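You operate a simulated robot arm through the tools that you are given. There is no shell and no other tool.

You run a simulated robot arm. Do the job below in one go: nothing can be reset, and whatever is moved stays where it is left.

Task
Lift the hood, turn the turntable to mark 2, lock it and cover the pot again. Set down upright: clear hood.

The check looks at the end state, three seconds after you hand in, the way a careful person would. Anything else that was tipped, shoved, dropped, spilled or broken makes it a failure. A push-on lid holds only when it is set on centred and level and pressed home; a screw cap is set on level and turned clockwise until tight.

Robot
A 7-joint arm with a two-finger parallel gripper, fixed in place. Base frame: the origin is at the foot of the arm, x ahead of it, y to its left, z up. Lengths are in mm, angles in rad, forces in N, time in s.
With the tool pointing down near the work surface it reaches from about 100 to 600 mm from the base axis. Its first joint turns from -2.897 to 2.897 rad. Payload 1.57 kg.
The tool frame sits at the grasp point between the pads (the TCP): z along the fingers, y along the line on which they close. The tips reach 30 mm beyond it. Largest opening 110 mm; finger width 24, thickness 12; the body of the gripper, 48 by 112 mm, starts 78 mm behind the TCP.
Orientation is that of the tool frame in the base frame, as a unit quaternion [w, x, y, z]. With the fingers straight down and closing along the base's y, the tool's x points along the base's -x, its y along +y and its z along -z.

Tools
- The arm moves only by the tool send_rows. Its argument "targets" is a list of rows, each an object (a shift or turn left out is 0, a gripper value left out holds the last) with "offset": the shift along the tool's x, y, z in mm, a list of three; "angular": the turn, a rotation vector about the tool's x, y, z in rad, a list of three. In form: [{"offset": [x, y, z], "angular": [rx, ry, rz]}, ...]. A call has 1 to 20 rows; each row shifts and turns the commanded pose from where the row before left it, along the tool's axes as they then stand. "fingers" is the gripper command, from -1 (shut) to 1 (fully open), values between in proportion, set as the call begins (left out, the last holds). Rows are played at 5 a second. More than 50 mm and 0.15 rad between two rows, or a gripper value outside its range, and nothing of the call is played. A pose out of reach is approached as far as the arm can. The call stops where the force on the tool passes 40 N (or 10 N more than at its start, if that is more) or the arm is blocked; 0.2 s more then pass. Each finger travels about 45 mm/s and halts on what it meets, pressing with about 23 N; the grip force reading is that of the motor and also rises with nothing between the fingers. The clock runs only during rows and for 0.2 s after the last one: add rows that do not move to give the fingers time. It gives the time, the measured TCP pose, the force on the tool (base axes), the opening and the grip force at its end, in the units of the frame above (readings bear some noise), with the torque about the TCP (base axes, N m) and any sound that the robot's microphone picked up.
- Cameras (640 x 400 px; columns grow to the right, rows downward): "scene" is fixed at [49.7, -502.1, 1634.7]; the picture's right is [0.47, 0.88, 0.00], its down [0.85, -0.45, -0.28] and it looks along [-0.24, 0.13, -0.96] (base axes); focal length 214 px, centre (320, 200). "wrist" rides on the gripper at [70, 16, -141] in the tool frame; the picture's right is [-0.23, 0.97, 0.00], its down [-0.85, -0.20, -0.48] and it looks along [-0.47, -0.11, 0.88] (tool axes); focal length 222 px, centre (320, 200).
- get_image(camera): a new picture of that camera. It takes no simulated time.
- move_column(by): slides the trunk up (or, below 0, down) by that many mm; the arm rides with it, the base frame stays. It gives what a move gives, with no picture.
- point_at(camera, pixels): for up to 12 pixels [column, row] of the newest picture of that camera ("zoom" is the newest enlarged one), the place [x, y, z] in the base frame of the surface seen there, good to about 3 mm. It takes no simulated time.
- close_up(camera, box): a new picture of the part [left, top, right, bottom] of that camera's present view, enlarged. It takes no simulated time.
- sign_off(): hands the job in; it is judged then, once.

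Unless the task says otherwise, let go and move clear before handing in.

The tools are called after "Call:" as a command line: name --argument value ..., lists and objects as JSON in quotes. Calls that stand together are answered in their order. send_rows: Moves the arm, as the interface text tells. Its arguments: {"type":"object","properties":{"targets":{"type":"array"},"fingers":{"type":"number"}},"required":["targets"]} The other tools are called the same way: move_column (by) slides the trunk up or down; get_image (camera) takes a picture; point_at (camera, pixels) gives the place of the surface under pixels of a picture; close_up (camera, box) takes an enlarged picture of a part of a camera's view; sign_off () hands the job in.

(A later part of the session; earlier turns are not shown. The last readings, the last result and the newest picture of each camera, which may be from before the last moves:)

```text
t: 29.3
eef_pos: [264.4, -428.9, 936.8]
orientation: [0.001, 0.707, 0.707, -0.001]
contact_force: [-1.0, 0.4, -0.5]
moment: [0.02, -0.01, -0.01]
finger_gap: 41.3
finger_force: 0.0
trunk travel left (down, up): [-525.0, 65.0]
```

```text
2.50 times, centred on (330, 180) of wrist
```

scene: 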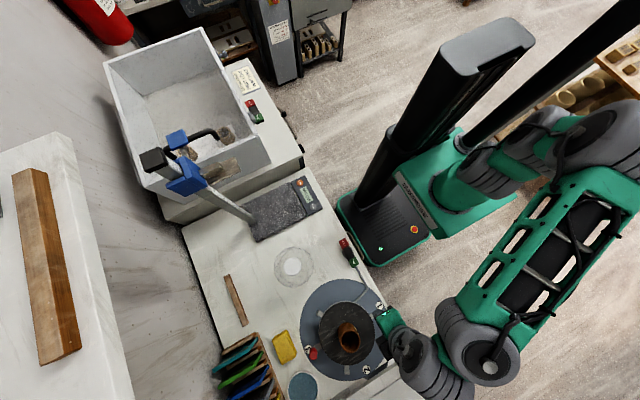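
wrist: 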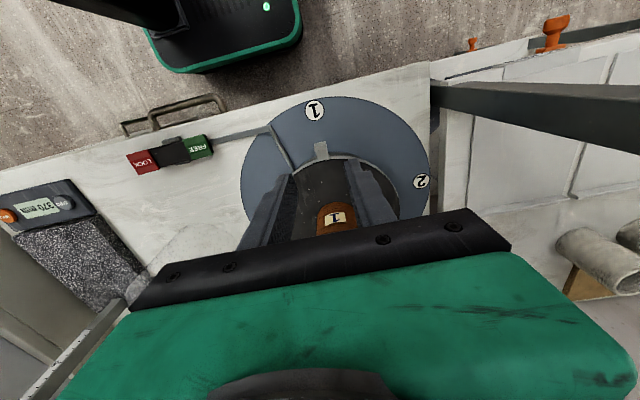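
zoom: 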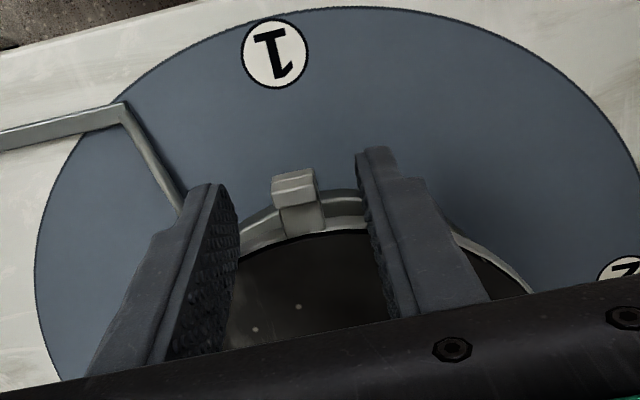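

The post at zoom (296,190) lies between the fingers with no contact, so I'll close onto it.

Call:
send_rows --targets '[{"offset": [0, 0, 0]}, {"offset": [0, 0, 0]}, {"offset": [0, 0, 0]}, {"offset": [0, 0, 0]}]' --fingers -1

Call:
close_up --camera "wrist" --box '[240, 100, 420, 260]'

```text
t: 30.3
eef_pos: [265.4, -428.9, 935.8]
orientation: [0.002, 0.708, 0.706, -0.002]
contact_force: [2.3, 0.1, -0.8]
moment: [0.09, 0.0, 0.18]
finger_gap: 14.0
finger_force: 29.9
trunk travel left (down, up): [-525.0, 65.0]
```

```text
2.50 times, centred on (330, 180) of wrist
```

zoom: 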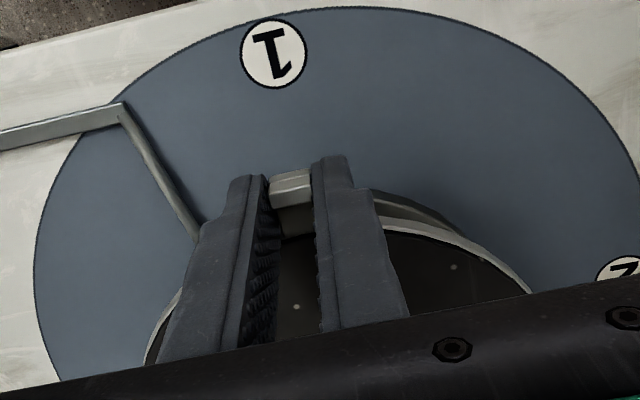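

The post is gripped at 14 mm, and TCP x≈265 agrees with the estimated centre. I'll start the arc with 12° about (265,-526.5) and check the forces.

Call:
send_rows --targets '[{"offset": [-0.134, -5.11, 0], "angular": [0, 0, -0.05236]}, {"offset": [-0.134, -5.11, 0], "angular": [0, 0, -0.05236]}, {"offset": [-0.134, -5.11, 0], "angular": [0, 0, -0.05236]}, {"offset": [-0.134, -5.11, 0], "angular": [0, 0, -0.05236]}, {"offset": [0, 0, 0]}]'

Call:
close_up --camera "wrist" --box '[240, 100, 420, 260]'

Call:
close_up --camera "scene" --box '[290, 280, 400, 390]'

```text
t: 31.5
eef_pos: [245.2, -431.6, 936.0]
orientation: [0.002, 0.629, 0.778, -0.002]
contact_force: [5.8, -1.7, -0.2]
moment: [0.16, -0.22, 0.54]
finger_gap: 14.2
finger_force: 30.5
trunk travel left (down, up): [-525.0, 65.0]
```

```text
2.50 times, centred on (330, 180) of wrist
```

zoom: 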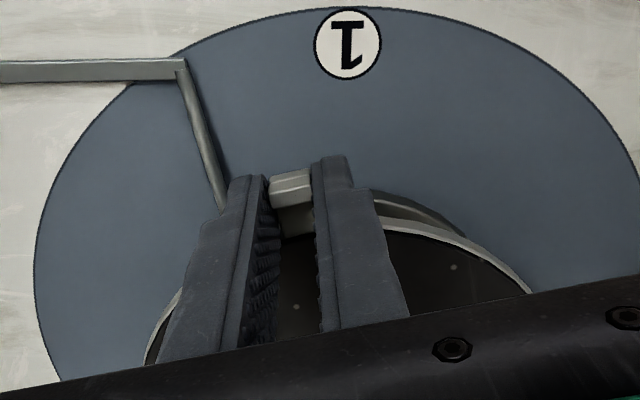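

```text
3.64 times, centred on (345, 335) of scene
```

zoom: 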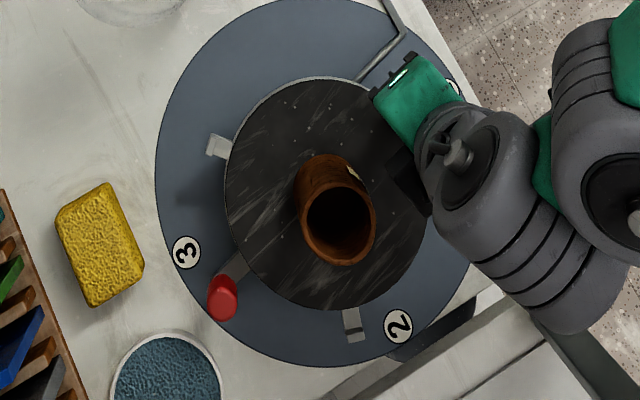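

The rotor, lugs, knob and pot turn together while the marks stay put, and the drag is about 6 N. I'll continue the arc by 39°.

Call:
send_rows --targets '[{"offset": [-0.134, -5.11, 0], "angular": [0, 0, -0.05236]}, {"offset": [-0.134, -5.11, 0], "angular": [0, 0, -0.05236]}, {"offset": [-0.134, -5.11, 0], "angular": [0, 0, -0.05236]}, {"offset": [-0.134, -5.11, 0], "angular": [0, 0, -0.05236]}, {"offset": [-0.134, -5.11, 0], "angular": [0, 0, -0.05236]}, {"offset": [-0.134, -5.11, 0], "angular": [0, 0, -0.05236]}, {"offset": [-0.134, -5.11, 0], "angular": [0, 0, -0.05236]}, {"offset": [-0.134, -5.11, 0], "angular": [0, 0, -0.05236]}, {"offset": [-0.134, -5.11, 0], "angular": [0, 0, -0.05236]}, {"offset": [-0.134, -5.11, 0], "angular": [0, 0, -0.05236]}, {"offset": [-0.134, -5.11, 0], "angular": [0, 0, -0.05236]}, {"offset": [-0.134, -5.11, 0], "angular": [0, 0, -0.05236]}, {"offset": [-0.134, -5.11, 0], "angular": [0, 0, -0.05236]}, {"offset": [0, 0, 0]}]'

Call:
get_image --camera "scene"

Call:
get_image --camera "wrist"

```text
t: 34.5
eef_pos: [189.7, -466.6, 935.5]
orientation: [0.001, 0.333, 0.943, -0.003]
contact_force: [18.1, -5.7, 3.9]
moment: [-0.24, -0.96, 0.59]
finger_gap: 13.8
finger_force: 29.9
trunk travel left (down, up): [-525.0, 65.0]
```

```text
taken
```

scene: 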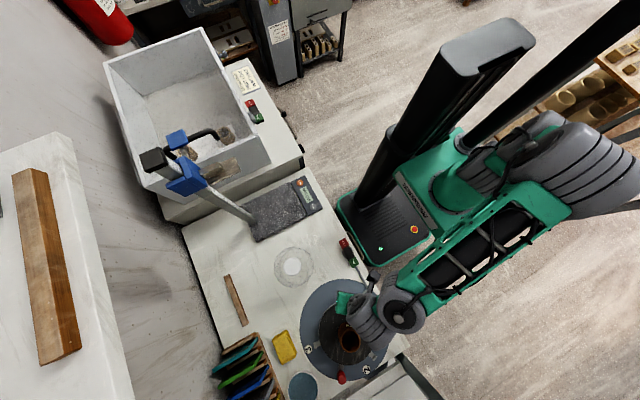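

```text
taken
```

wrist: 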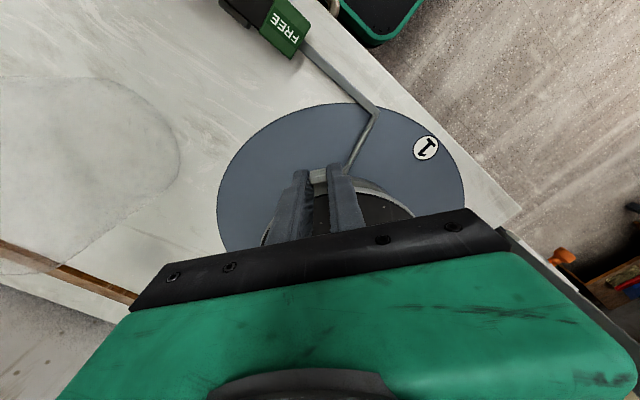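

The rotor is now turned about 51° with roughly 7 N of drag, plus about 17 N of radial strain from a small radius mismatch. I'll release, let it relax, and grip again 1 mm further in.

Call:
send_rows --targets '[{"offset": [0, 0, 0]}, {"offset": [0, 0, 0]}, {"offset": [0, 0, 0]}]' --fingers -0.5

Call:
close_up --camera "wrist" --box '[240, 100, 420, 260]'

```text
t: 35.3
eef_pos: [187.2, -465.3, 936.4]
orientation: [0.001, 0.334, 0.942, -0.003]
contact_force: [0.5, -0.9, 0.6]
moment: [-0.04, 0.0, 0.01]
finger_gap: 27.3
finger_force: 0.2
trunk travel left (down, up): [-525.0, 65.0]
```

```text
2.50 times, centred on (330, 180) of wrist
```

zoom: 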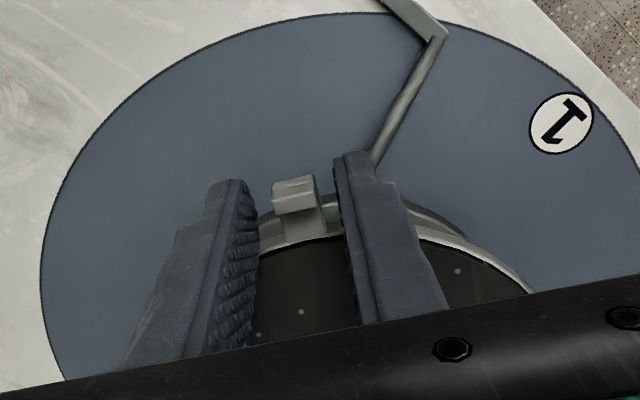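

The lug stayed centred between the fingers and the force dropped to zero. I'll move 1.5 mm inward, grip again and do another 24°.

Call:
send_rows --targets '[{"offset": [-1.5, 0, 0]}, {"offset": [0, 0, 0]}, {"offset": [0, 0, 0]}, {"offset": [0, 0, 0]}]' --fingers -1

Call:
send_rows --targets '[{"offset": [-0.134, -5.11, 0], "angular": [0, 0, -0.05236]}, {"offset": [-0.134, -5.11, 0], "angular": [0, 0, -0.05236]}, {"offset": [-0.134, -5.11, 0], "angular": [0, 0, -0.05236]}, {"offset": [-0.134, -5.11, 0], "angular": [0, 0, -0.05236]}, {"offset": [-0.134, -5.11, 0], "angular": [0, 0, -0.05236]}, {"offset": [-0.134, -5.11, 0], "angular": [0, 0, -0.05236]}, {"offset": [-0.134, -5.11, 0], "angular": [0, 0, -0.05236]}, {"offset": [-0.134, -5.11, 0], "angular": [0, 0, -0.05236]}, {"offset": [0, 0, 0]}]'

Call:
close_up --camera "scene" --box '[290, 280, 400, 390]'

```text
t: 36.3
eef_pos: [188.8, -464.3, 937.0]
orientation: [0.0, 0.333, 0.943, -0.001]
contact_force: [-1.5, 6.8, 1.1]
moment: [0.45, -0.01, 0.53]
finger_gap: 13.9
finger_force: 30.6
trunk travel left (down, up): [-525.0, 65.0]
```

```text
t: 38.3
eef_pos: [171.6, -503.0, 934.8]
orientation: [0.0, 0.13, 0.992, -0.003]
contact_force: [7.9, 3.6, -5.5]
moment: [0.11, -0.93, 0.55]
finger_gap: 14.2
finger_force: 30.3
trunk travel left (down, up): [-525.0, 65.0]
```

```text
3.64 times, centred on (345, 335) of scene
```

zoom: 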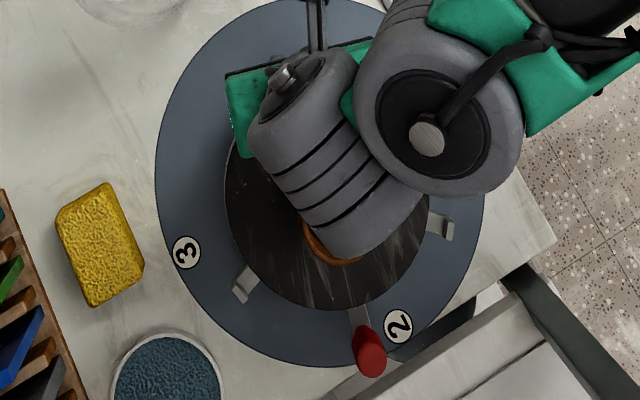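

The knob is close to mark 2. The tool yaw reads about 165°, so 15° remain.

Call:
send_rows --targets '[{"offset": [-0.134, -5.11, 0], "angular": [0, 0, -0.05236]}, {"offset": [-0.134, -5.11, 0], "angular": [0, 0, -0.05236]}, {"offset": [-0.134, -5.11, 0], "angular": [0, 0, -0.05236]}, {"offset": [-0.134, -5.11, 0], "angular": [0, 0, -0.05236]}, {"offset": [-0.134, -5.11, 0], "angular": [0, 0, -0.05236]}, {"offset": [0, 0, 0]}, {"offset": [0, 0, 0]}]'

Call:
close_up --camera "scene" --box '[310, 310, 400, 390]'

```text
t: 39.9
eef_pos: [167.9, -527.4, 936.0]
orientation: [0.0, 0.001, 1.0, -0.003]
contact_force: [10.1, 6.8, -2.0]
moment: [0.38, -0.2, 0.69]
finger_gap: 14.2
finger_force: 30.1
trunk travel left (down, up): [-525.0, 65.0]
```

```text
5.00 times, centred on (355, 350) of scene
```

zoom: 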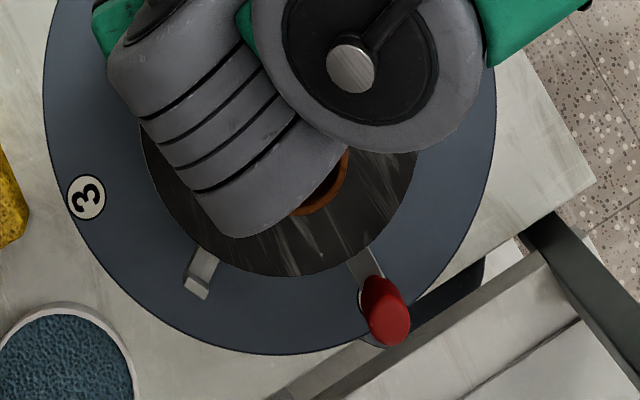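

The knob now sits over mark 2 in the picture. I'll open the fingers, rise straight up and back off towards the base so the angle can be measured.

Call:
send_rows --targets '[{"offset": [0, 0, 0]}, {"offset": [0, 0, 0]}, {"offset": [0, 0, 0]}, {"offset": [0, 0, -10]}, {"offset": [0, 0, -20]}, {"offset": [0, 0, -30]}, {"offset": [0, 0, -40]}, {"offset": [0, 0, -40]}, {"offset": [0, 0, 0]}]' --fingers -0.45

Call:
send_rows --targets '[{"offset": [15, 40, 0]}, {"offset": [15, 40, 0]}, {"offset": [15, 40, 0]}, {"offset": [20, 5, 0]}, {"offset": [0, 0, 0]}]' --fingers -1

Call:
close_up --camera "scene" --box '[300, 270, 400, 380]'

Call:
get_image --camera "wrist"

```text
t: 41.9
eef_pos: [167.4, -526.5, 1076.3]
orientation: [0.001, 0.0, 1.0, -0.002]
contact_force: [-0.2, 1.4, 0.1]
moment: [-0.02, -0.02, 0.01]
finger_gap: 29.8
finger_force: 0.0
trunk travel left (down, up): [-525.0, 65.0]
```

```text
t: 43.1
eef_pos: [101.6, -400.2, 1075.5]
orientation: [0.0, -0.001, 1.0, -0.002]
contact_force: [0.4, 0.0, 0.0]
moment: [0.02, 0.0, -0.01]
finger_gap: 0.1
finger_force: 21.7
trunk travel left (down, up): [-525.0, 65.0]
```

```text
3.64 times, centred on (350, 325) of scene
```

zoom: 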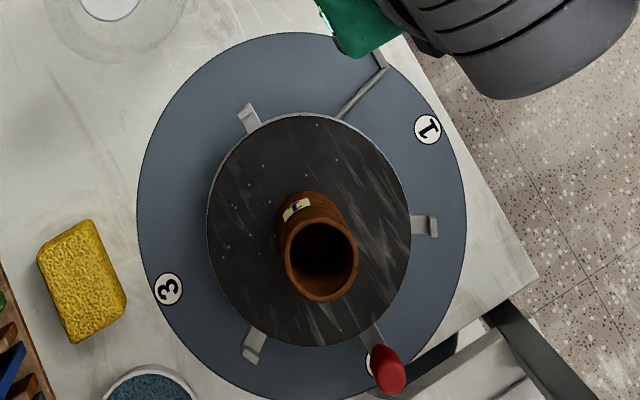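

```text
taken
```

wrist: 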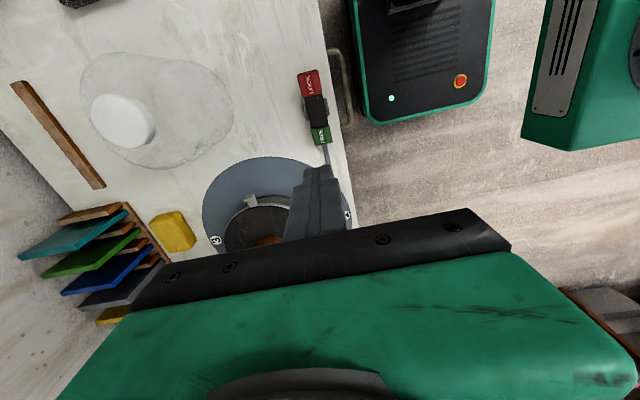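

Call:
point_at --camera "zoom" --pixels '[[244, 110], [250, 122], [430, 218], [418, 224], [250, 355], [256, 340], [372, 335], [385, 365], [390, 375], [295, 209], [369, 358], [168, 289]]'

Call:
close_up --camera "scene" --box '[340, 350, 390, 390]'

```text
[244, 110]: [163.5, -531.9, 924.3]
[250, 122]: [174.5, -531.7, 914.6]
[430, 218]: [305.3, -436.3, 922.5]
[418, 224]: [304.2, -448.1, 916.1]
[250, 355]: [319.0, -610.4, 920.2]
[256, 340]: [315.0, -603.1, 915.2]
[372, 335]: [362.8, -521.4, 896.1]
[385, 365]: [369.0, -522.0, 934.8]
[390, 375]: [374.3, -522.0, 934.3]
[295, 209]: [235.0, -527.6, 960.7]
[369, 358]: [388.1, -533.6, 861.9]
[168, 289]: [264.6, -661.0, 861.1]
```

```text
10.00 times, centred on (365, 370) of scene
```

zoom: 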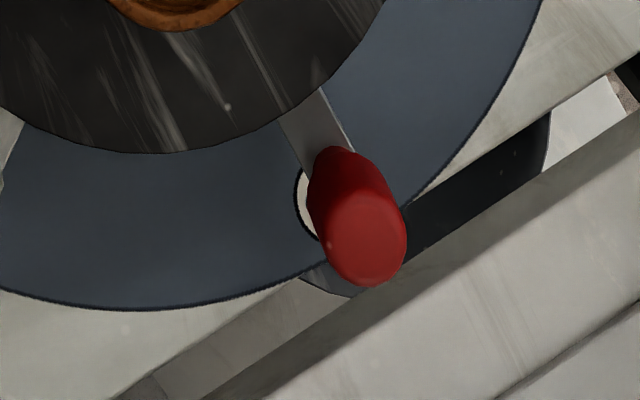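

The marker readings suggest the rotor may be a few degrees past, with the knob at about +2.5°. I'll take a top view with the wrist camera to judge it precisely before locking.

Call:
send_rows --targets '[{"offset": [0, 0, -27]}, {"offset": [0, 0, -40]}, {"offset": [0, 0, -40]}, {"offset": [-28, -31, 0]}, {"offset": [-28, -31, 0]}, {"offset": [-28, -31, 0]}, {"offset": [-29, -32, 0]}, {"offset": [0, 0, 0]}, {"offset": [0, 0, 0]}]' --fingers 1

Call:
close_up --camera "wrist" --box '[245, 80, 405, 230]'

```text
t: 45.1
eef_pos: [214.3, -524.4, 1183.5]
orientation: [0.0, 0.0, 1.0, -0.003]
contact_force: [0.3, -0.1, -0.2]
moment: [-0.03, -0.02, 0.01]
finger_gap: 109.9
finger_force: 0.1
trunk travel left (down, up): [-525.0, 65.0]
```

```text
2.67 times, centred on (325, 155) of wrist
```

zoom: 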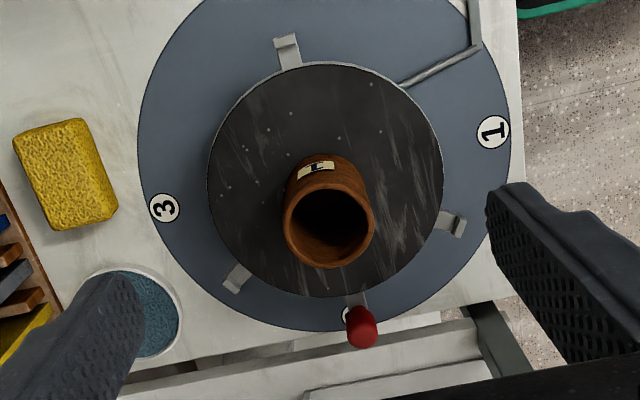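

The mark 2 disc shows only as a sliver left of the knob at zoom (345,315). I'll measure the lug edges, knob edges and marks here.

Call:
point_at --camera "zoom" --pixels '[[276, 42], [287, 40], [298, 40], [284, 65], [300, 64], [350, 298], [365, 294], [362, 342], [362, 312], [346, 314], [350, 325], [374, 325]]'

Call:
point_at --camera "zoom" --pixels '[[164, 208], [493, 132], [463, 222], [455, 234], [442, 226], [446, 213], [225, 283], [237, 290], [250, 275], [238, 265], [208, 180], [441, 180]]'

Call:
close_up --camera "wrist" --box '[300, 170, 360, 220]'

```text
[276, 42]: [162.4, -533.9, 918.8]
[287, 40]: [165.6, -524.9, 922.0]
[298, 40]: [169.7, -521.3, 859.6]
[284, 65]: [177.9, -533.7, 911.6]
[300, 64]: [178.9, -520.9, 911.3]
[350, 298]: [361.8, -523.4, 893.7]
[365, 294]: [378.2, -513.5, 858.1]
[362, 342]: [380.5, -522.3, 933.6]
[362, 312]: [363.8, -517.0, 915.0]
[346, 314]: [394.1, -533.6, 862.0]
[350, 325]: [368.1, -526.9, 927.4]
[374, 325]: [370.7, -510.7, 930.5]
```

```text
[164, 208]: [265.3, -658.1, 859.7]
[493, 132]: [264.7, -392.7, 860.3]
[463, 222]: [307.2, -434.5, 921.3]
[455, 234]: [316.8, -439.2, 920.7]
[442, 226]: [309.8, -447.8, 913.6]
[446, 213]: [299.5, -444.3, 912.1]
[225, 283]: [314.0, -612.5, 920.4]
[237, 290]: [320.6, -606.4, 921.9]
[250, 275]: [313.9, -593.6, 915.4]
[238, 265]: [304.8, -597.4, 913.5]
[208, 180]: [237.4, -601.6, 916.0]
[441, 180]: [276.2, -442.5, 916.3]
```

```text
8.00 times, centred on (330, 195) of wrist
```

zoom: 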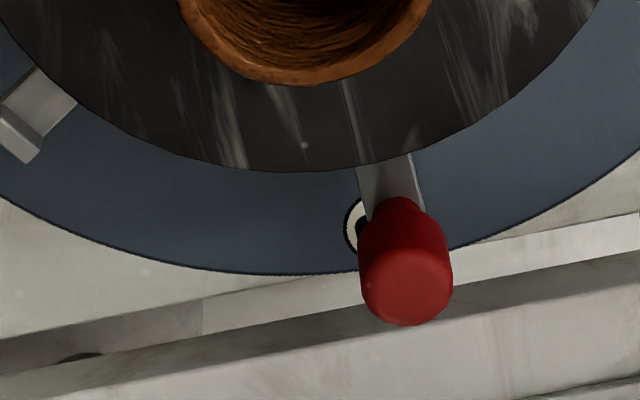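

The lugs suggest about +1 to +2° of overshoot, and the knob faces are biased by the viewing angle. I'll measure the arm's own edges in this view.

Call:
point_at --camera "zoom" --pixels '[[361, 168], [368, 205], [385, 165], [390, 190], [408, 160], [414, 190], [420, 200], [347, 230], [352, 210], [365, 280], [450, 270], [408, 318]]'

Call:
close_up --camera "wrist" --box '[310, 180, 350, 215]'

```text
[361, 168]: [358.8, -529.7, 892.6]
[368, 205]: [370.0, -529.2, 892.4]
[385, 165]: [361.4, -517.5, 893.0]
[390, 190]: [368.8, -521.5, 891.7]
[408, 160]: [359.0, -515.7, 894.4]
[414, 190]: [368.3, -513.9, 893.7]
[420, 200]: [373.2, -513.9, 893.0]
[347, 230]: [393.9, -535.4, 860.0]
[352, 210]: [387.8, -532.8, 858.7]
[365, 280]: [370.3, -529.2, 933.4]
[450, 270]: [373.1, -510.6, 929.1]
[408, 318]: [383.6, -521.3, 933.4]
```

```text
11.43 times, centred on (330, 198) of wrist
```

zoom: 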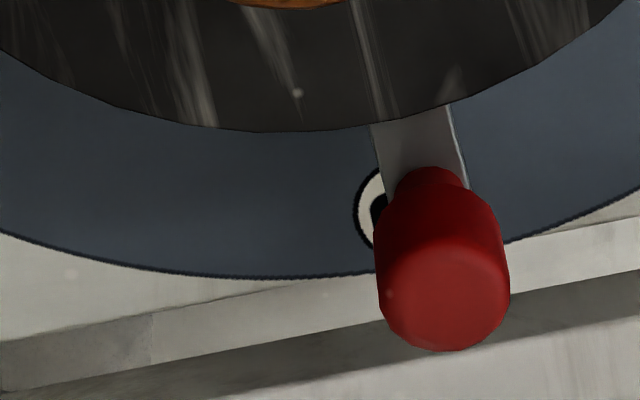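

The arm's centreline is at y≈-522 and the knob at -520, against a rotor centre of about -525.5 and mark 2 at -526.8. That is roughly 2–2.5° past the mark. I'll re-grip the lug centred 2.2° back, which swings the knob back.

Call:
send_rows --targets '[{"offset": [46.3, 0.9, 0], "angular": [0, 0, 0.038]}, {"offset": [0, 0, 0]}, {"offset": [0, 0, 40]}, {"offset": [0, 0, 40]}, {"offset": [0, 0, 40]}, {"offset": [0, 0, 40]}, {"offset": [0, 0, 30]}, {"offset": [0, 0, 20]}, {"offset": [0, 0, 0]}, {"offset": [0, 0, 0]}]' --fingers -0.45

Call:
close_up --camera "wrist" --box '[240, 100, 420, 260]'

```text
t: 47.3
eef_pos: [169.4, -525.5, 971.6]
orientation: [0.0, 0.019, 1.0, -0.002]
contact_force: [0.0, -0.1, 0.2]
moment: [0.0, -0.01, 0.01]
finger_gap: 30.3
finger_force: 0.0
trunk travel left (down, up): [-525.0, 65.0]
```

```text
2.50 times, centred on (330, 180) of wrist
```

zoom: 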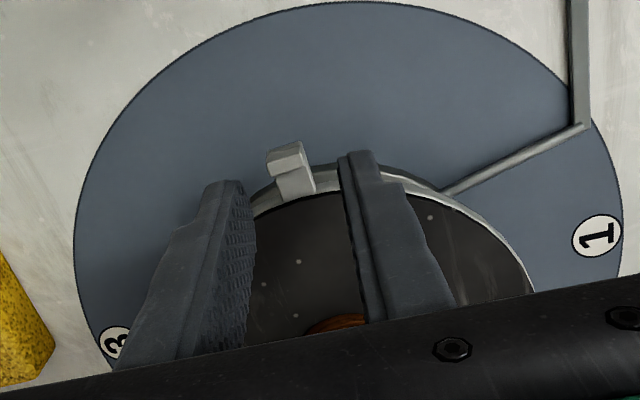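

The yaw is 177.8° and the lug at zoom (290,165) lies between the fingers. I'll finish the descent.

Call:
send_rows --targets '[{"offset": [-1, 0.8, 15]}, {"offset": [0, 0, 12]}, {"offset": [0, 0, 8]}, {"offset": [0, 0, 0]}, {"offset": [0, 0, 0]}]'

Call:
close_up --camera "wrist" --box '[240, 100, 420, 260]'

```text
t: 48.5
eef_pos: [169.5, -525.7, 938.6]
orientation: [0.001, 0.019, 1.0, -0.002]
contact_force: [0.3, 0.0, -0.2]
moment: [-0.01, -0.01, -0.01]
finger_gap: 30.4
finger_force: 0.1
trunk travel left (down, up): [-525.0, 65.0]
```

```text
2.50 times, centred on (330, 180) of wrist
```

zoom: 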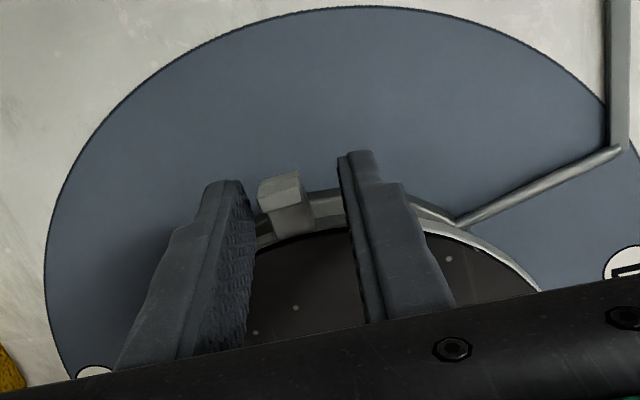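

The lug sits about 5 mm off the gripper centre in the image, which matches a rotor overshoot of about 2.5–3°. Closing here will bring it back by that amount. I'll trim the yaw to about 179.5° and close.

Call:
send_rows --targets '[{"offset": [0, 0, 1], "angular": [0, 0, -0.028]}, {"offset": [0, 0, 0]}]'

Call:
send_rows --targets '[{"offset": [0, 0, 0]}, {"offset": [0, 0, 0]}, {"offset": [0, 0, 0]}, {"offset": [0, 0, 0]}]' --fingers -1

Call:
close_up --camera "wrist" --box '[240, 100, 420, 260]'

Call:
close_up --camera "scene" --box '[340, 350, 390, 390]'

```text
t: 49.1
eef_pos: [170.2, -525.7, 937.6]
orientation: [0.0, 0.006, 1.0, -0.002]
contact_force: [-0.1, 0.8, 0.3]
moment: [-0.01, 0.03, -0.02]
finger_gap: 30.3
finger_force: 0.1
trunk travel left (down, up): [-525.0, 65.0]
```

```text
t: 50.1
eef_pos: [169.5, -523.9, 936.8]
orientation: [-0.001, 0.005, 1.0, -0.002]
contact_force: [-0.9, 4.7, 0.9]
moment: [0.4, -0.06, 0.5]
finger_gap: 14.0
finger_force: 30.6
trunk travel left (down, up): [-525.0, 65.0]
```

```text
2.50 times, centred on (330, 180) of wrist
```

zoom: 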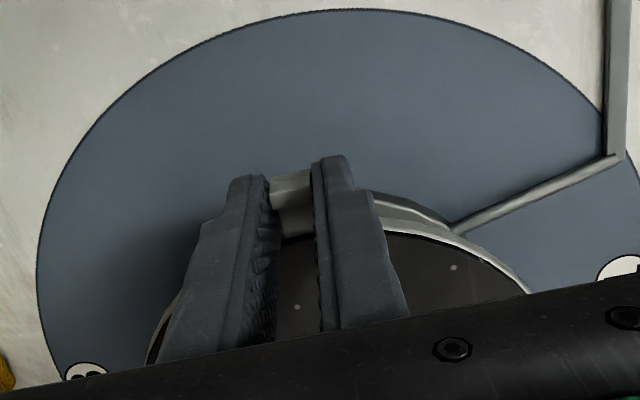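

```text
10.00 times, centred on (365, 370) of scene
```

zoom: 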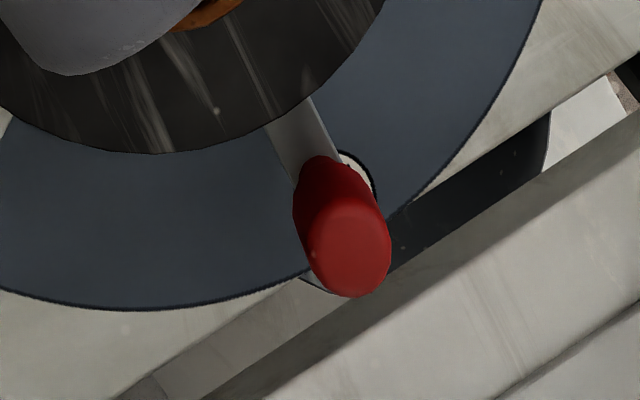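

The knob has moved back about 5 mm, and the mark now shows on its other side at (362,175). I'll measure the arm and knob again.

Call:
point_at --camera "zoom" --pixels '[[285, 150], [300, 180], [300, 145], [318, 140], [330, 150], [300, 215], [380, 215], [350, 250], [310, 265], [388, 250], [340, 165], [368, 185]]'

```text
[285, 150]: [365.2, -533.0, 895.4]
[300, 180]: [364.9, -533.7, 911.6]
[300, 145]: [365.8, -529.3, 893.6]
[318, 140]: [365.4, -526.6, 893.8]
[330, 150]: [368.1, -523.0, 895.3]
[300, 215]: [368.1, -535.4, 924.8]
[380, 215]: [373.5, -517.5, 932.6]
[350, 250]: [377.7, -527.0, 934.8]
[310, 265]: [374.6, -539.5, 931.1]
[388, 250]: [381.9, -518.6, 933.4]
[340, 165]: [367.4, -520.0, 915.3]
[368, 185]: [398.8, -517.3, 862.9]
```

The arm's centreline is now at y≈-527.3, within about 0.5° of mark 2's direction (-526.8). Before opening I'll relieve the 4.7 N side load, so the release doesn't nudge the rotor.

Call:
send_rows --targets '[{"offset": [0, 1.5, 0]}, {"offset": [0, 0, 0]}, {"offset": [0, 0, 0]}]'

Call:
send_rows --targets '[{"offset": [0, 0, 0]}, {"offset": [0, 0, 0]}]' --fingers -0.65

Call:
send_rows --targets '[{"offset": [0, 0, 0]}, {"offset": [0, 0, 0]}]' --fingers -0.45

Call:
close_up --camera "scene" --box '[340, 350, 390, 390]'

Call:
close_up --camera "wrist" --box '[240, 100, 420, 260]'

```text
t: 50.9
eef_pos: [168.9, -523.1, 936.9]
orientation: [-0.001, 0.005, 1.0, -0.003]
contact_force: [-0.7, 1.1, 0.5]
moment: [0.21, 0.11, 0.07]
finger_gap: 13.6
finger_force: 30.2
trunk travel left (down, up): [-525.0, 65.0]
```

```text
t: 51.5
eef_pos: [169.4, -523.1, 937.2]
orientation: [0.0, 0.005, 1.0, -0.002]
contact_force: [0.3, -0.2, 0.4]
moment: [0.0, -0.04, -0.02]
finger_gap: 19.2
finger_force: 0.0
trunk travel left (down, up): [-525.0, 65.0]
```

```text
t: 52.1
eef_pos: [169.7, -524.2, 937.8]
orientation: [0.0, 0.006, 1.0, -0.003]
contact_force: [-0.1, -0.6, 0.0]
moment: [0.0, 0.0, -0.02]
finger_gap: 30.5
finger_force: 0.1
trunk travel left (down, up): [-525.0, 65.0]
```

```text
10.00 times, centred on (365, 370) of scene
```

zoom: 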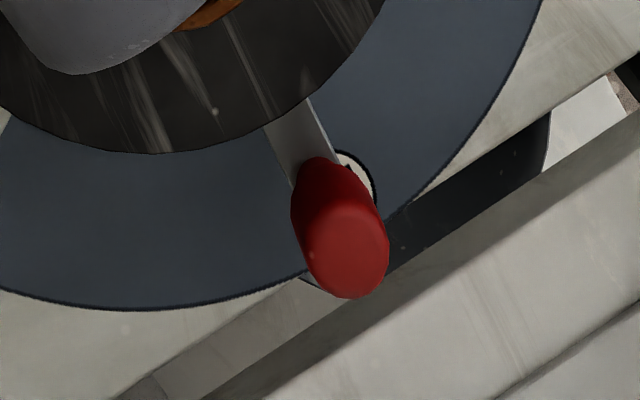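

```text
2.50 times, centred on (330, 180) of wrist
```

zoom: 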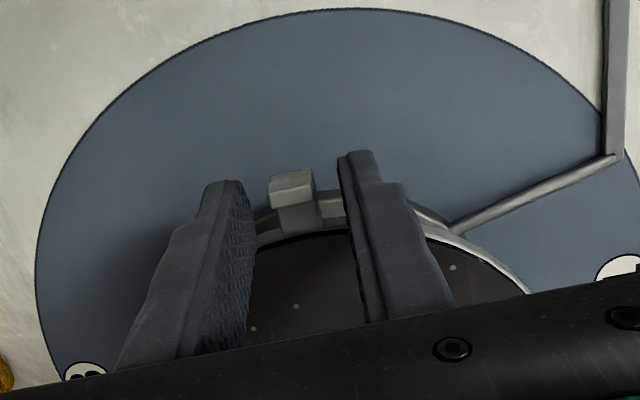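

The rotor stayed put on release, with the lug centred in the fingers. I'll rise to the earlier top-view pose and measure again.

Call:
send_rows --targets '[{"offset": [0, 0, -15]}, {"offset": [0, 0, -30]}, {"offset": [0, 0, -40]}, {"offset": [0, 0, -40]}, {"offset": [0, 0, -40]}, {"offset": [0, 0, -40]}, {"offset": [0, 0, -41]}, {"offset": [-45, 0, 0], "angular": [0, 0, -0.01]}, {"offset": [0, 0, 0]}, {"offset": [0, 0, 0]}]' --fingers 1

Call:
close_up --camera "wrist" --box '[245, 80, 405, 230]'

Call:
close_up --camera "wrist" --box '[300, 170, 360, 220]'

```text
t: 54.3
eef_pos: [215.1, -525.0, 1184.9]
orientation: [0.0, 0.0, 1.0, -0.002]
contact_force: [0.2, -0.4, 0.6]
moment: [0.02, 0.01, 0.02]
finger_gap: 110.2
finger_force: 0.1
trunk travel left (down, up): [-525.0, 65.0]
```

```text
2.67 times, centred on (325, 155) of wrist
```

zoom: 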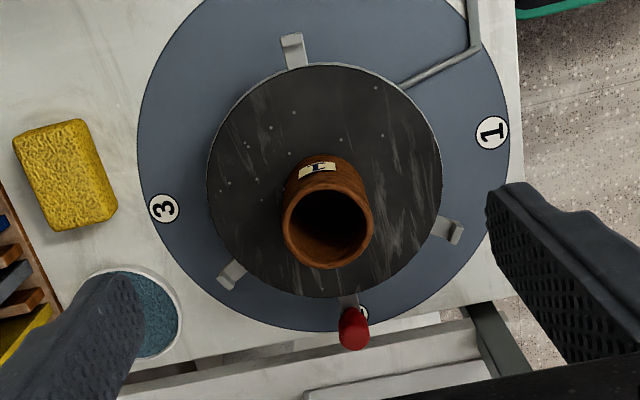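

```text
8.00 times, centred on (330, 195) of wrist
```

zoom: 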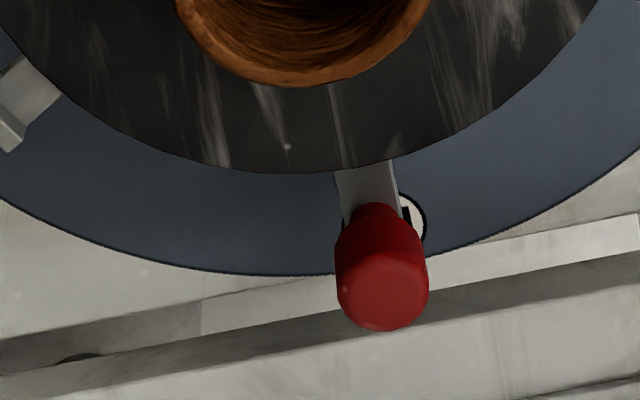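

In this view mark 2 spans columns 343–426 and the knob arm's midline reaches about 377, within about 0.5° of the mark. I'll cross-check by coordinates.

Call:
point_at --camera "zoom" --pixels '[[342, 180], [368, 185], [394, 180], [340, 260], [425, 260], [383, 320], [344, 226], [418, 215], [345, 205], [400, 200]]'

```text
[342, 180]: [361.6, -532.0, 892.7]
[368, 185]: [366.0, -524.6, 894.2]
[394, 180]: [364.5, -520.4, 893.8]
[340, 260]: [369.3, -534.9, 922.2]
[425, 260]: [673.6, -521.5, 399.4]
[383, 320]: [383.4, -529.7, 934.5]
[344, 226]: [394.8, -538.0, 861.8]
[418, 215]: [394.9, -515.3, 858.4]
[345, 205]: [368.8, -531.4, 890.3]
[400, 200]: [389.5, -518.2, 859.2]
```

The arm centreline is at y≈-526 against mark 2 at -526.7, so it is aligned. Now I'll go to the LOCK end at about (33,-403) with the fingers shut.

Call:
send_rows --targets '[{"offset": [36, 24.4, 0]}, {"offset": [36, 24.4, 0]}, {"offset": [36, 24.4, 0]}, {"offset": [37, 24.4, 0]}, {"offset": [37, 24.4, 0]}, {"offset": [0, 0, 40]}, {"offset": [0, 0, 40]}, {"offset": [0, 0, 40]}, {"offset": [0, 0, 0]}]' --fingers -1

Call:
get_image --camera "scene"

Call:
get_image --camera "wrist"

```text
t: 56.3
eef_pos: [33.1, -406.7, 1068.3]
orientation: [0.001, 0.001, 1.0, 0.001]
contact_force: [0.1, 0.8, -0.3]
moment: [0.03, 0.0, 0.01]
finger_gap: 0.2
finger_force: 21.2
out of reach, approached as far as the arm can: row 8
trunk travel left (down, up): [-525.0, 65.0]
```

```text
taken
```

scene: 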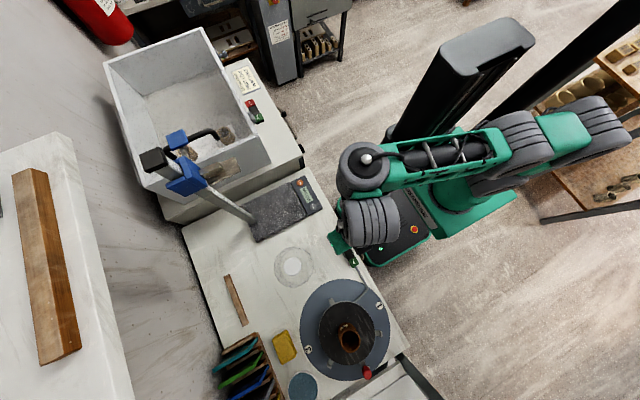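

```text
taken
```

wrist: 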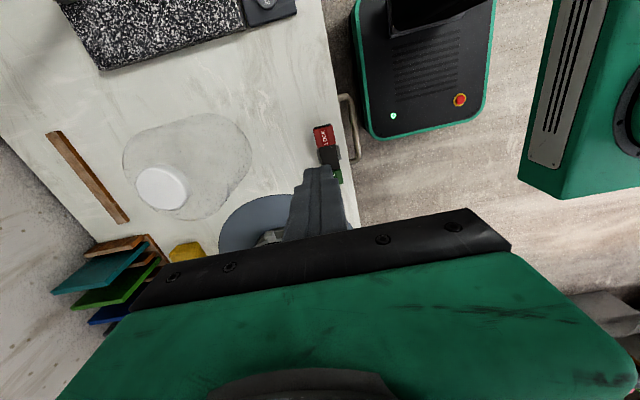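

The reach limit stopped the descent at z=1068 here. Lowering the trunk carries the tool straight down over the LOCK pad, so I'll use that for 100 mm, leaving the tips about 45 mm above the pad.

Call:
send_rows --targets '[{"offset": [0, 3, 0]}, {"offset": [0, 0, 0]}]'

Call:
move_column --by -100

Call:
get_image --camera "wrist"

Call:
get_image --camera "scene"

```text
t: 56.9
eef_pos: [34.2, -403.7, 1069.9]
orientation: [0.0, 0.0, 1.0, 0.0]
contact_force: [0.4, 0.2, -0.1]
moment: [-0.03, -0.01, -0.04]
finger_gap: 0.1
finger_force: 20.9
trunk travel left (down, up): [-525.0, 65.0]
```

```text
t: 58.2
eef_pos: [32.6, -403.3, 969.7]
orientation: [0.001, 0.001, 1.0, 0.0]
contact_force: [-0.3, 0.2, -0.6]
moment: [-0.03, -0.01, -0.03]
finger_gap: 0.1
finger_force: 21.0
trunk travel left (down, up): [-425.0, 165.0]
```

```text
taken
```

wrist: 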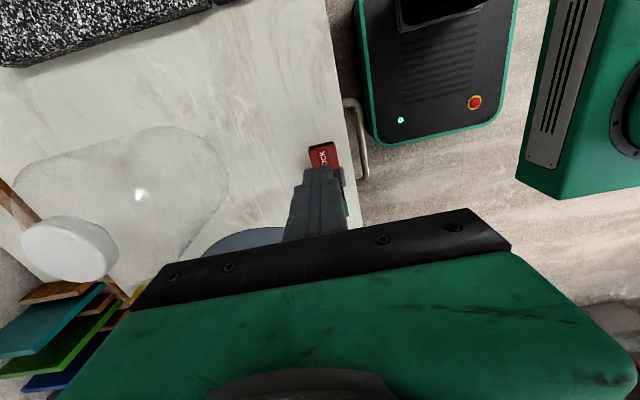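

```text
taken
```

scene: 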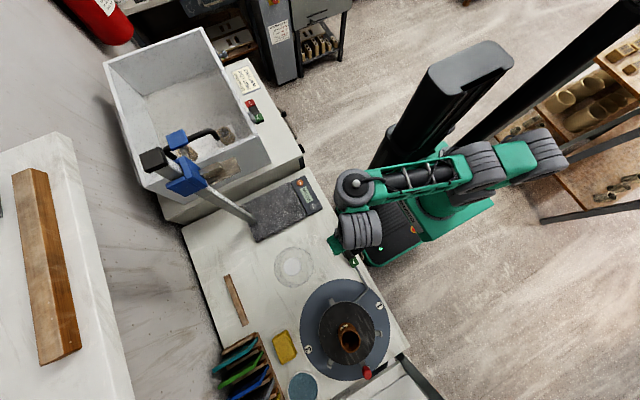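

The tips are at about 940, over the LOCK pad. I'll lower the arm to just above it.

Call:
send_rows --targets '[{"offset": [0, 0, 15]}, {"offset": [0, 0, 15]}, {"offset": [0, 0, 10]}, {"offset": [0, 0, 0]}]'

Call:
close_up --camera "wrist" --box '[280, 100, 380, 220]'

```text
t: 59.2
eef_pos: [31.6, -420.2, 954.6]
orientation: [0.002, 0.0, 1.0, 0.003]
contact_force: [0.0, -0.1, 0.1]
moment: [0.02, 0.03, 0.02]
finger_gap: 0.0
finger_force: 21.8
out of reach, approached as far as the arm can: row 1, 2, 3
trunk travel left (down, up): [-425.0, 165.0]
```

```text
3.33 times, centred on (330, 160) of wrist
```

zoom: 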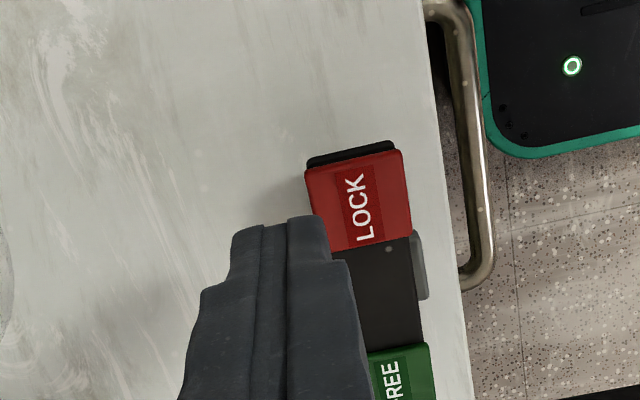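

At this yaw the arm reached a joint limit and drifted to y=-420 without touching anything. I'll back up and yaw the tool towards the base, which worked well at the lug.

Call:
send_rows --targets '[{"offset": [0, 0, -20]}, {"offset": [0, 0, -20]}, {"offset": [0, 0, 0]}, {"offset": [0, 0, 0]}]'

Call:
send_rows --targets '[{"angular": [0, 0, 0.1428]}, {"angular": [0, 0, 0.1428]}, {"angular": [0, 0, 0.1428]}, {"angular": [0, 0, 0.1428]}, {"angular": [0, 0, 0.1428]}, {"angular": [0, 0, 0.1428]}, {"angular": [0, 0, 0.1428]}, {"angular": [0, 0, 0.1428]}, {"angular": [0, 0, 0.1428]}, {"angular": [0, 0, 0.1428]}, {"angular": [0, 0, 0.1428]}, {"offset": [0, 0, 0]}]'

Call:
close_up --camera "wrist" --box '[240, 100, 420, 260]'

```text
t: 60.2
eef_pos: [31.5, -421.8, 994.5]
orientation: [0.001, 0.0, 1.0, 0.0]
contact_force: [0.2, -0.5, -0.3]
moment: [-0.02, -0.04, 0.03]
finger_gap: 0.0
finger_force: 21.6
trunk travel left (down, up): [-425.0, 165.0]
```

```text
t: 62.8
eef_pos: [32.3, -422.3, 995.4]
orientation: [0.0, 0.708, 0.706, 0.001]
contact_force: [0.1, 0.1, 0.4]
moment: [0.02, 0.0, 0.02]
finger_gap: 0.0
finger_force: 21.3
trunk travel left (down, up): [-425.0, 165.0]
```

```text
2.50 times, centred on (330, 180) of wrist
```

zoom: 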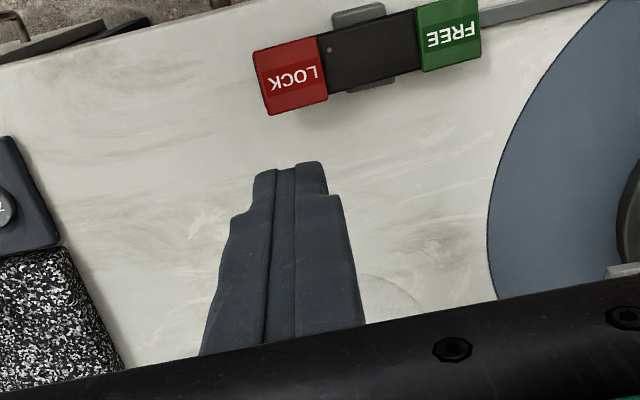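

The yaw is done. I'll shift +19 mm in y to over the LOCK pad and go down.

Call:
send_rows --targets '[{"offset": [19, 0, 0]}, {"offset": [0, 0, 20]}, {"offset": [0, 0, 20]}, {"offset": [0, 0, 20]}, {"offset": [0, 0, 0]}]'

Call:
close_up --camera "wrist" --box '[240, 100, 420, 260]'

```text
t: 64.0
eef_pos: [31.2, -403.2, 936.2]
orientation: [0.0, 0.707, 0.707, 0.001]
contact_force: [0.1, 1.0, -0.5]
moment: [0.02, 0.0, -0.01]
finger_gap: 0.2
finger_force: 21.2
trunk travel left (down, up): [-425.0, 165.0]
```

```text
2.50 times, centred on (330, 180) of wrist
```

zoom: 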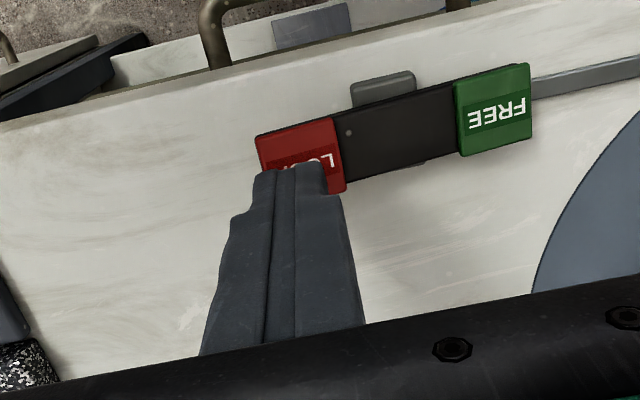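

The tips are about 15 mm above the LOCK pad. I'll press down in small steps.

Call:
send_rows --targets '[{"offset": [0, 0, 8]}, {"offset": [0, 0, 5]}, {"offset": [0, 0, 3]}, {"offset": [0, 0, 3]}, {"offset": [0, 0, 3]}, {"offset": [0, 0, 3]}, {"offset": [0, 0, 2]}, {"offset": [0, 0, 2]}, {"offset": [0, 0, 2]}, {"offset": [0, 0, 2]}]'

```text
t: 66.1
eef_pos: [31.8, -403.4, 910.8]
orientation: [0.004, 0.707, 0.708, -0.004]
contact_force: [-0.5, 12.5, 16.6]
moment: [0.52, -0.14, 0.15]
finger_gap: 0.0
finger_force: 21.0
trunk travel left (down, up): [-425.0, 165.0]
stopped in row 10: the force on the tool passed its limit at 42 N (the readings are from after the stop); the commanded pose is now the measured one
```

The LOCK pad went down to its stop at tip z≈881 and 42 N. I'll lift off and verify that the rocker flipped.

Call:
send_rows --targets '[{"offset": [0, 0, -15]}, {"offset": [0, 0, -30]}, {"offset": [0, 0, -40]}, {"offset": [-20, 0, -40]}, {"offset": [0, 0, 0]}]'

Call:
get_image --camera "wrist"

Call:
close_up --camera "wrist" --box '[240, 80, 420, 230]'

Call:
get_image --camera "scene"

```text
t: 67.3
eef_pos: [33.0, -425.0, 1033.0]
orientation: [0.004, 0.707, 0.707, -0.002]
contact_force: [-0.7, 0.4, -0.6]
moment: [-0.02, -0.01, 0.02]
finger_gap: 0.1
finger_force: 21.1
trunk travel left (down, up): [-425.0, 165.0]
```

```text
taken
```

wrist: 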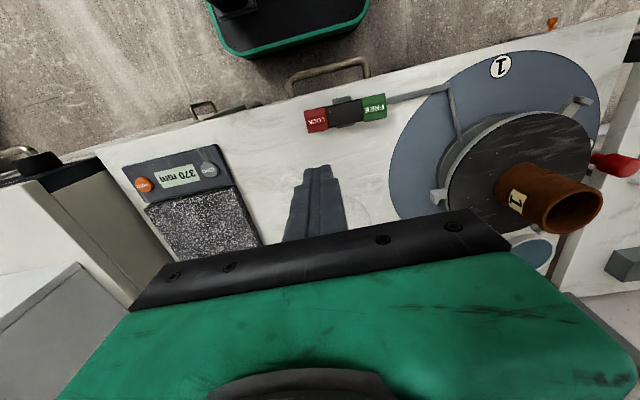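

```text
2.67 times, centred on (330, 155) of wrist
```

zoom: 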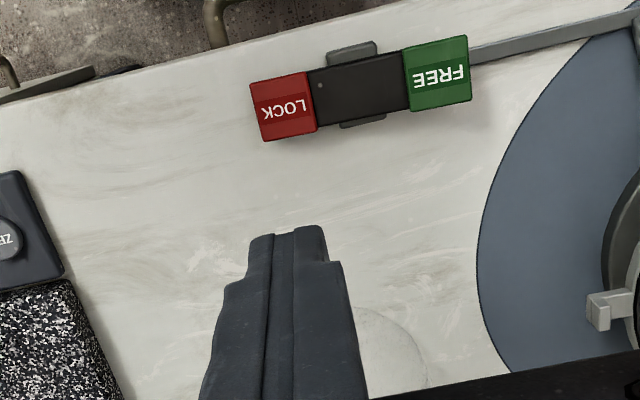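

```text
taken
```

scene: 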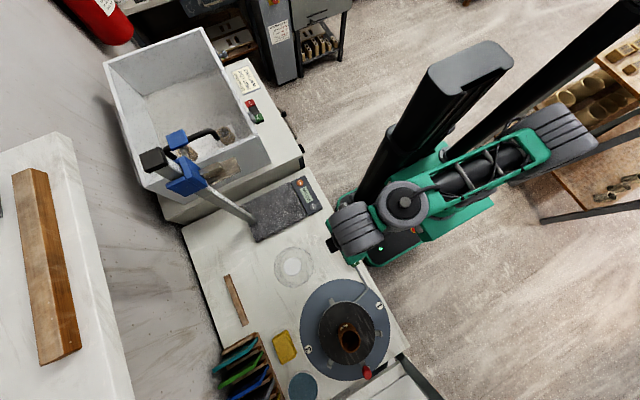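

Call:
close_up --camera "wrist" --box '[290, 80, 400, 150]'

Call:
point_at --camera "wrist" --pixels '[[312, 120], [320, 118], [345, 110], [370, 106], [378, 105], [316, 112]]'

Call:
close_up --camera "scene" --box '[300, 270, 400, 380]'

```text
5.71 times, centred on (345, 115) of wrist
```

zoom: 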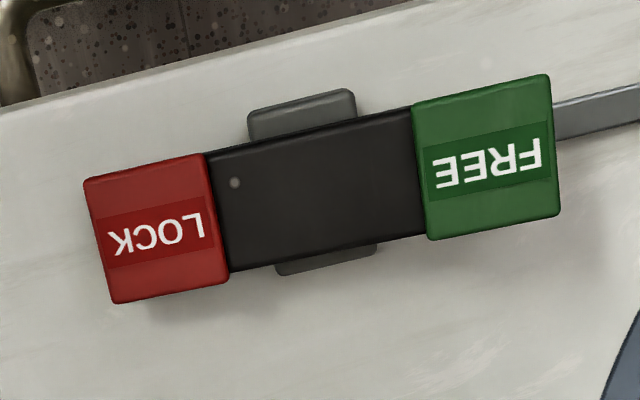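

```text
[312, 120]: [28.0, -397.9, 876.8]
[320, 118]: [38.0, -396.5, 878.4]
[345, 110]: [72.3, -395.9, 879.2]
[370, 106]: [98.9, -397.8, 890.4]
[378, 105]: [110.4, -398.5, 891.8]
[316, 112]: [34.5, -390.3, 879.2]
```

```text
3.64 times, centred on (350, 325) of scene
```

zoom: 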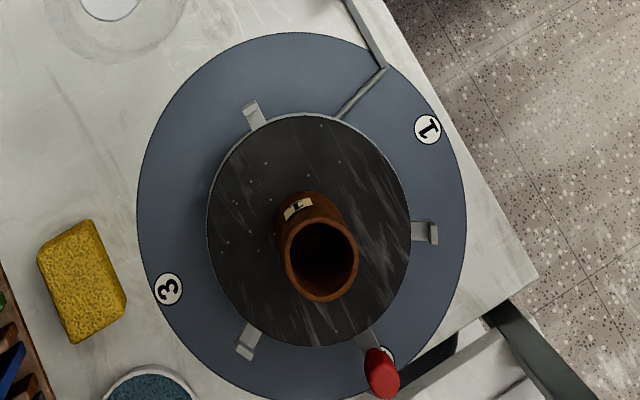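

LOCK is down at 877 and FREE is up at 891, so the turntable is locked with the knob on mark 2. To put the hood back exactly where it was, I'll restore the trunk and the original yaw and re-grip it in the same relative pose.

Call:
move_column --by 100

Call:
send_rows --targets '[{"angular": [0, 0, -0.1428]}, {"angular": [0, 0, -0.1428]}, {"angular": [0, 0, -0.1428]}, {"angular": [0, 0, -0.1428]}, {"angular": [0, 0, -0.1428]}, {"angular": [0, 0, -0.1428]}, {"angular": [0, 0, -0.1428]}, {"angular": [0, 0, -0.1428]}, {"angular": [0, 0, -0.1428]}, {"angular": [0, 0, -0.1428]}, {"angular": [0, 0, -0.1428]}, {"offset": [0, 0, 0]}]' --fingers 0.4

Call:
close_up --camera "scene" --box '[265, 235, 325, 295]'

```text
t: 68.7
eef_pos: [33.4, -423.9, 1133.0]
orientation: [0.003, 0.707, 0.707, -0.002]
contact_force: [-0.2, -0.7, 0.0]
moment: [0.0, 0.0, 0.0]
finger_gap: 0.0
finger_force: 21.4
trunk travel left (down, up): [-525.0, 65.0]
```

```text
t: 71.3
eef_pos: [32.2, -424.4, 1132.5]
orientation: [0.001, -0.001, 1.0, -0.004]
contact_force: [-0.3, -0.7, 0.6]
moment: [0.0, 0.0, 0.01]
finger_gap: 77.1
finger_force: 0.1
trunk travel left (down, up): [-525.0, 65.0]
```

```text
6.67 times, centred on (295, 265) of scene
```

zoom: 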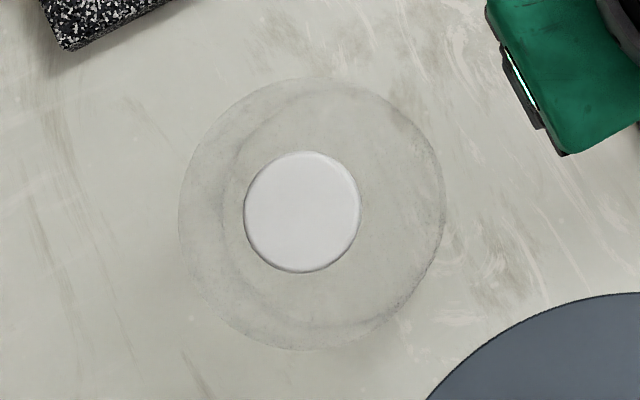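

Before gripping I'll measure the hood's present height and rim, to understand how it seats.

Call:
point_at --camera "zoom" --pixels '[[302, 212], [302, 155], [302, 268], [246, 212], [358, 212], [182, 212], [442, 212], [310, 82], [310, 347], [225, 212], [390, 290], [320, 325]]'

Call:
close_up --camera "wrist" --box '[90, 60, 290, 200]'

Call:
get_image --camera "wrist"

```text
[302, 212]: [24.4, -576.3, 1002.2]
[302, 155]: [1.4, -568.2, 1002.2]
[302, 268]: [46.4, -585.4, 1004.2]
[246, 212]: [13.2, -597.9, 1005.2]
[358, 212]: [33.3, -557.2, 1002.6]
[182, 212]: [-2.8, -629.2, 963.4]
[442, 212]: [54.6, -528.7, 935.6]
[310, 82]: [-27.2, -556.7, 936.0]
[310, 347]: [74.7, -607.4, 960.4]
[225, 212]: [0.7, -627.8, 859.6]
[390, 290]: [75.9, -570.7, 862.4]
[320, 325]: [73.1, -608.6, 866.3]
```

```text
2.86 times, centred on (190, 130) of wrist
```

zoom: 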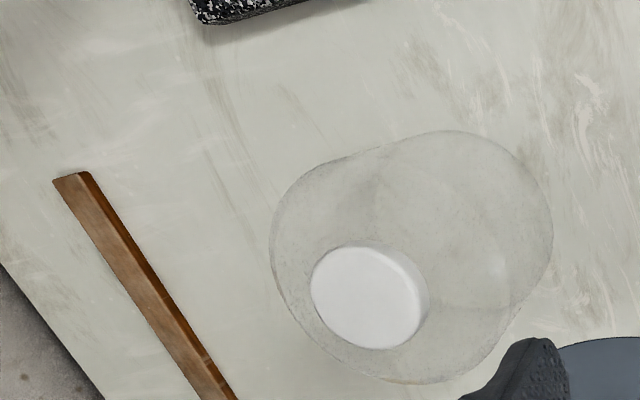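

```text
taken
```

wrist: 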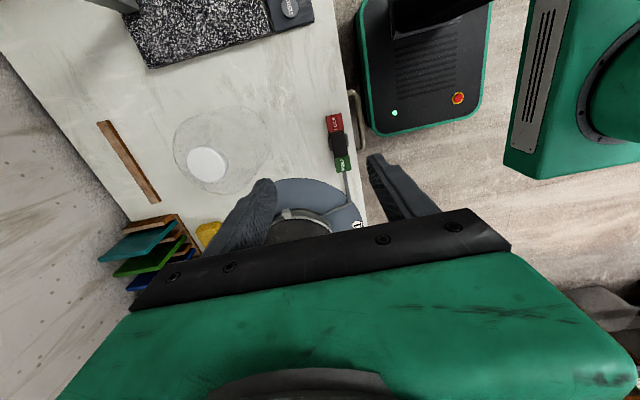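

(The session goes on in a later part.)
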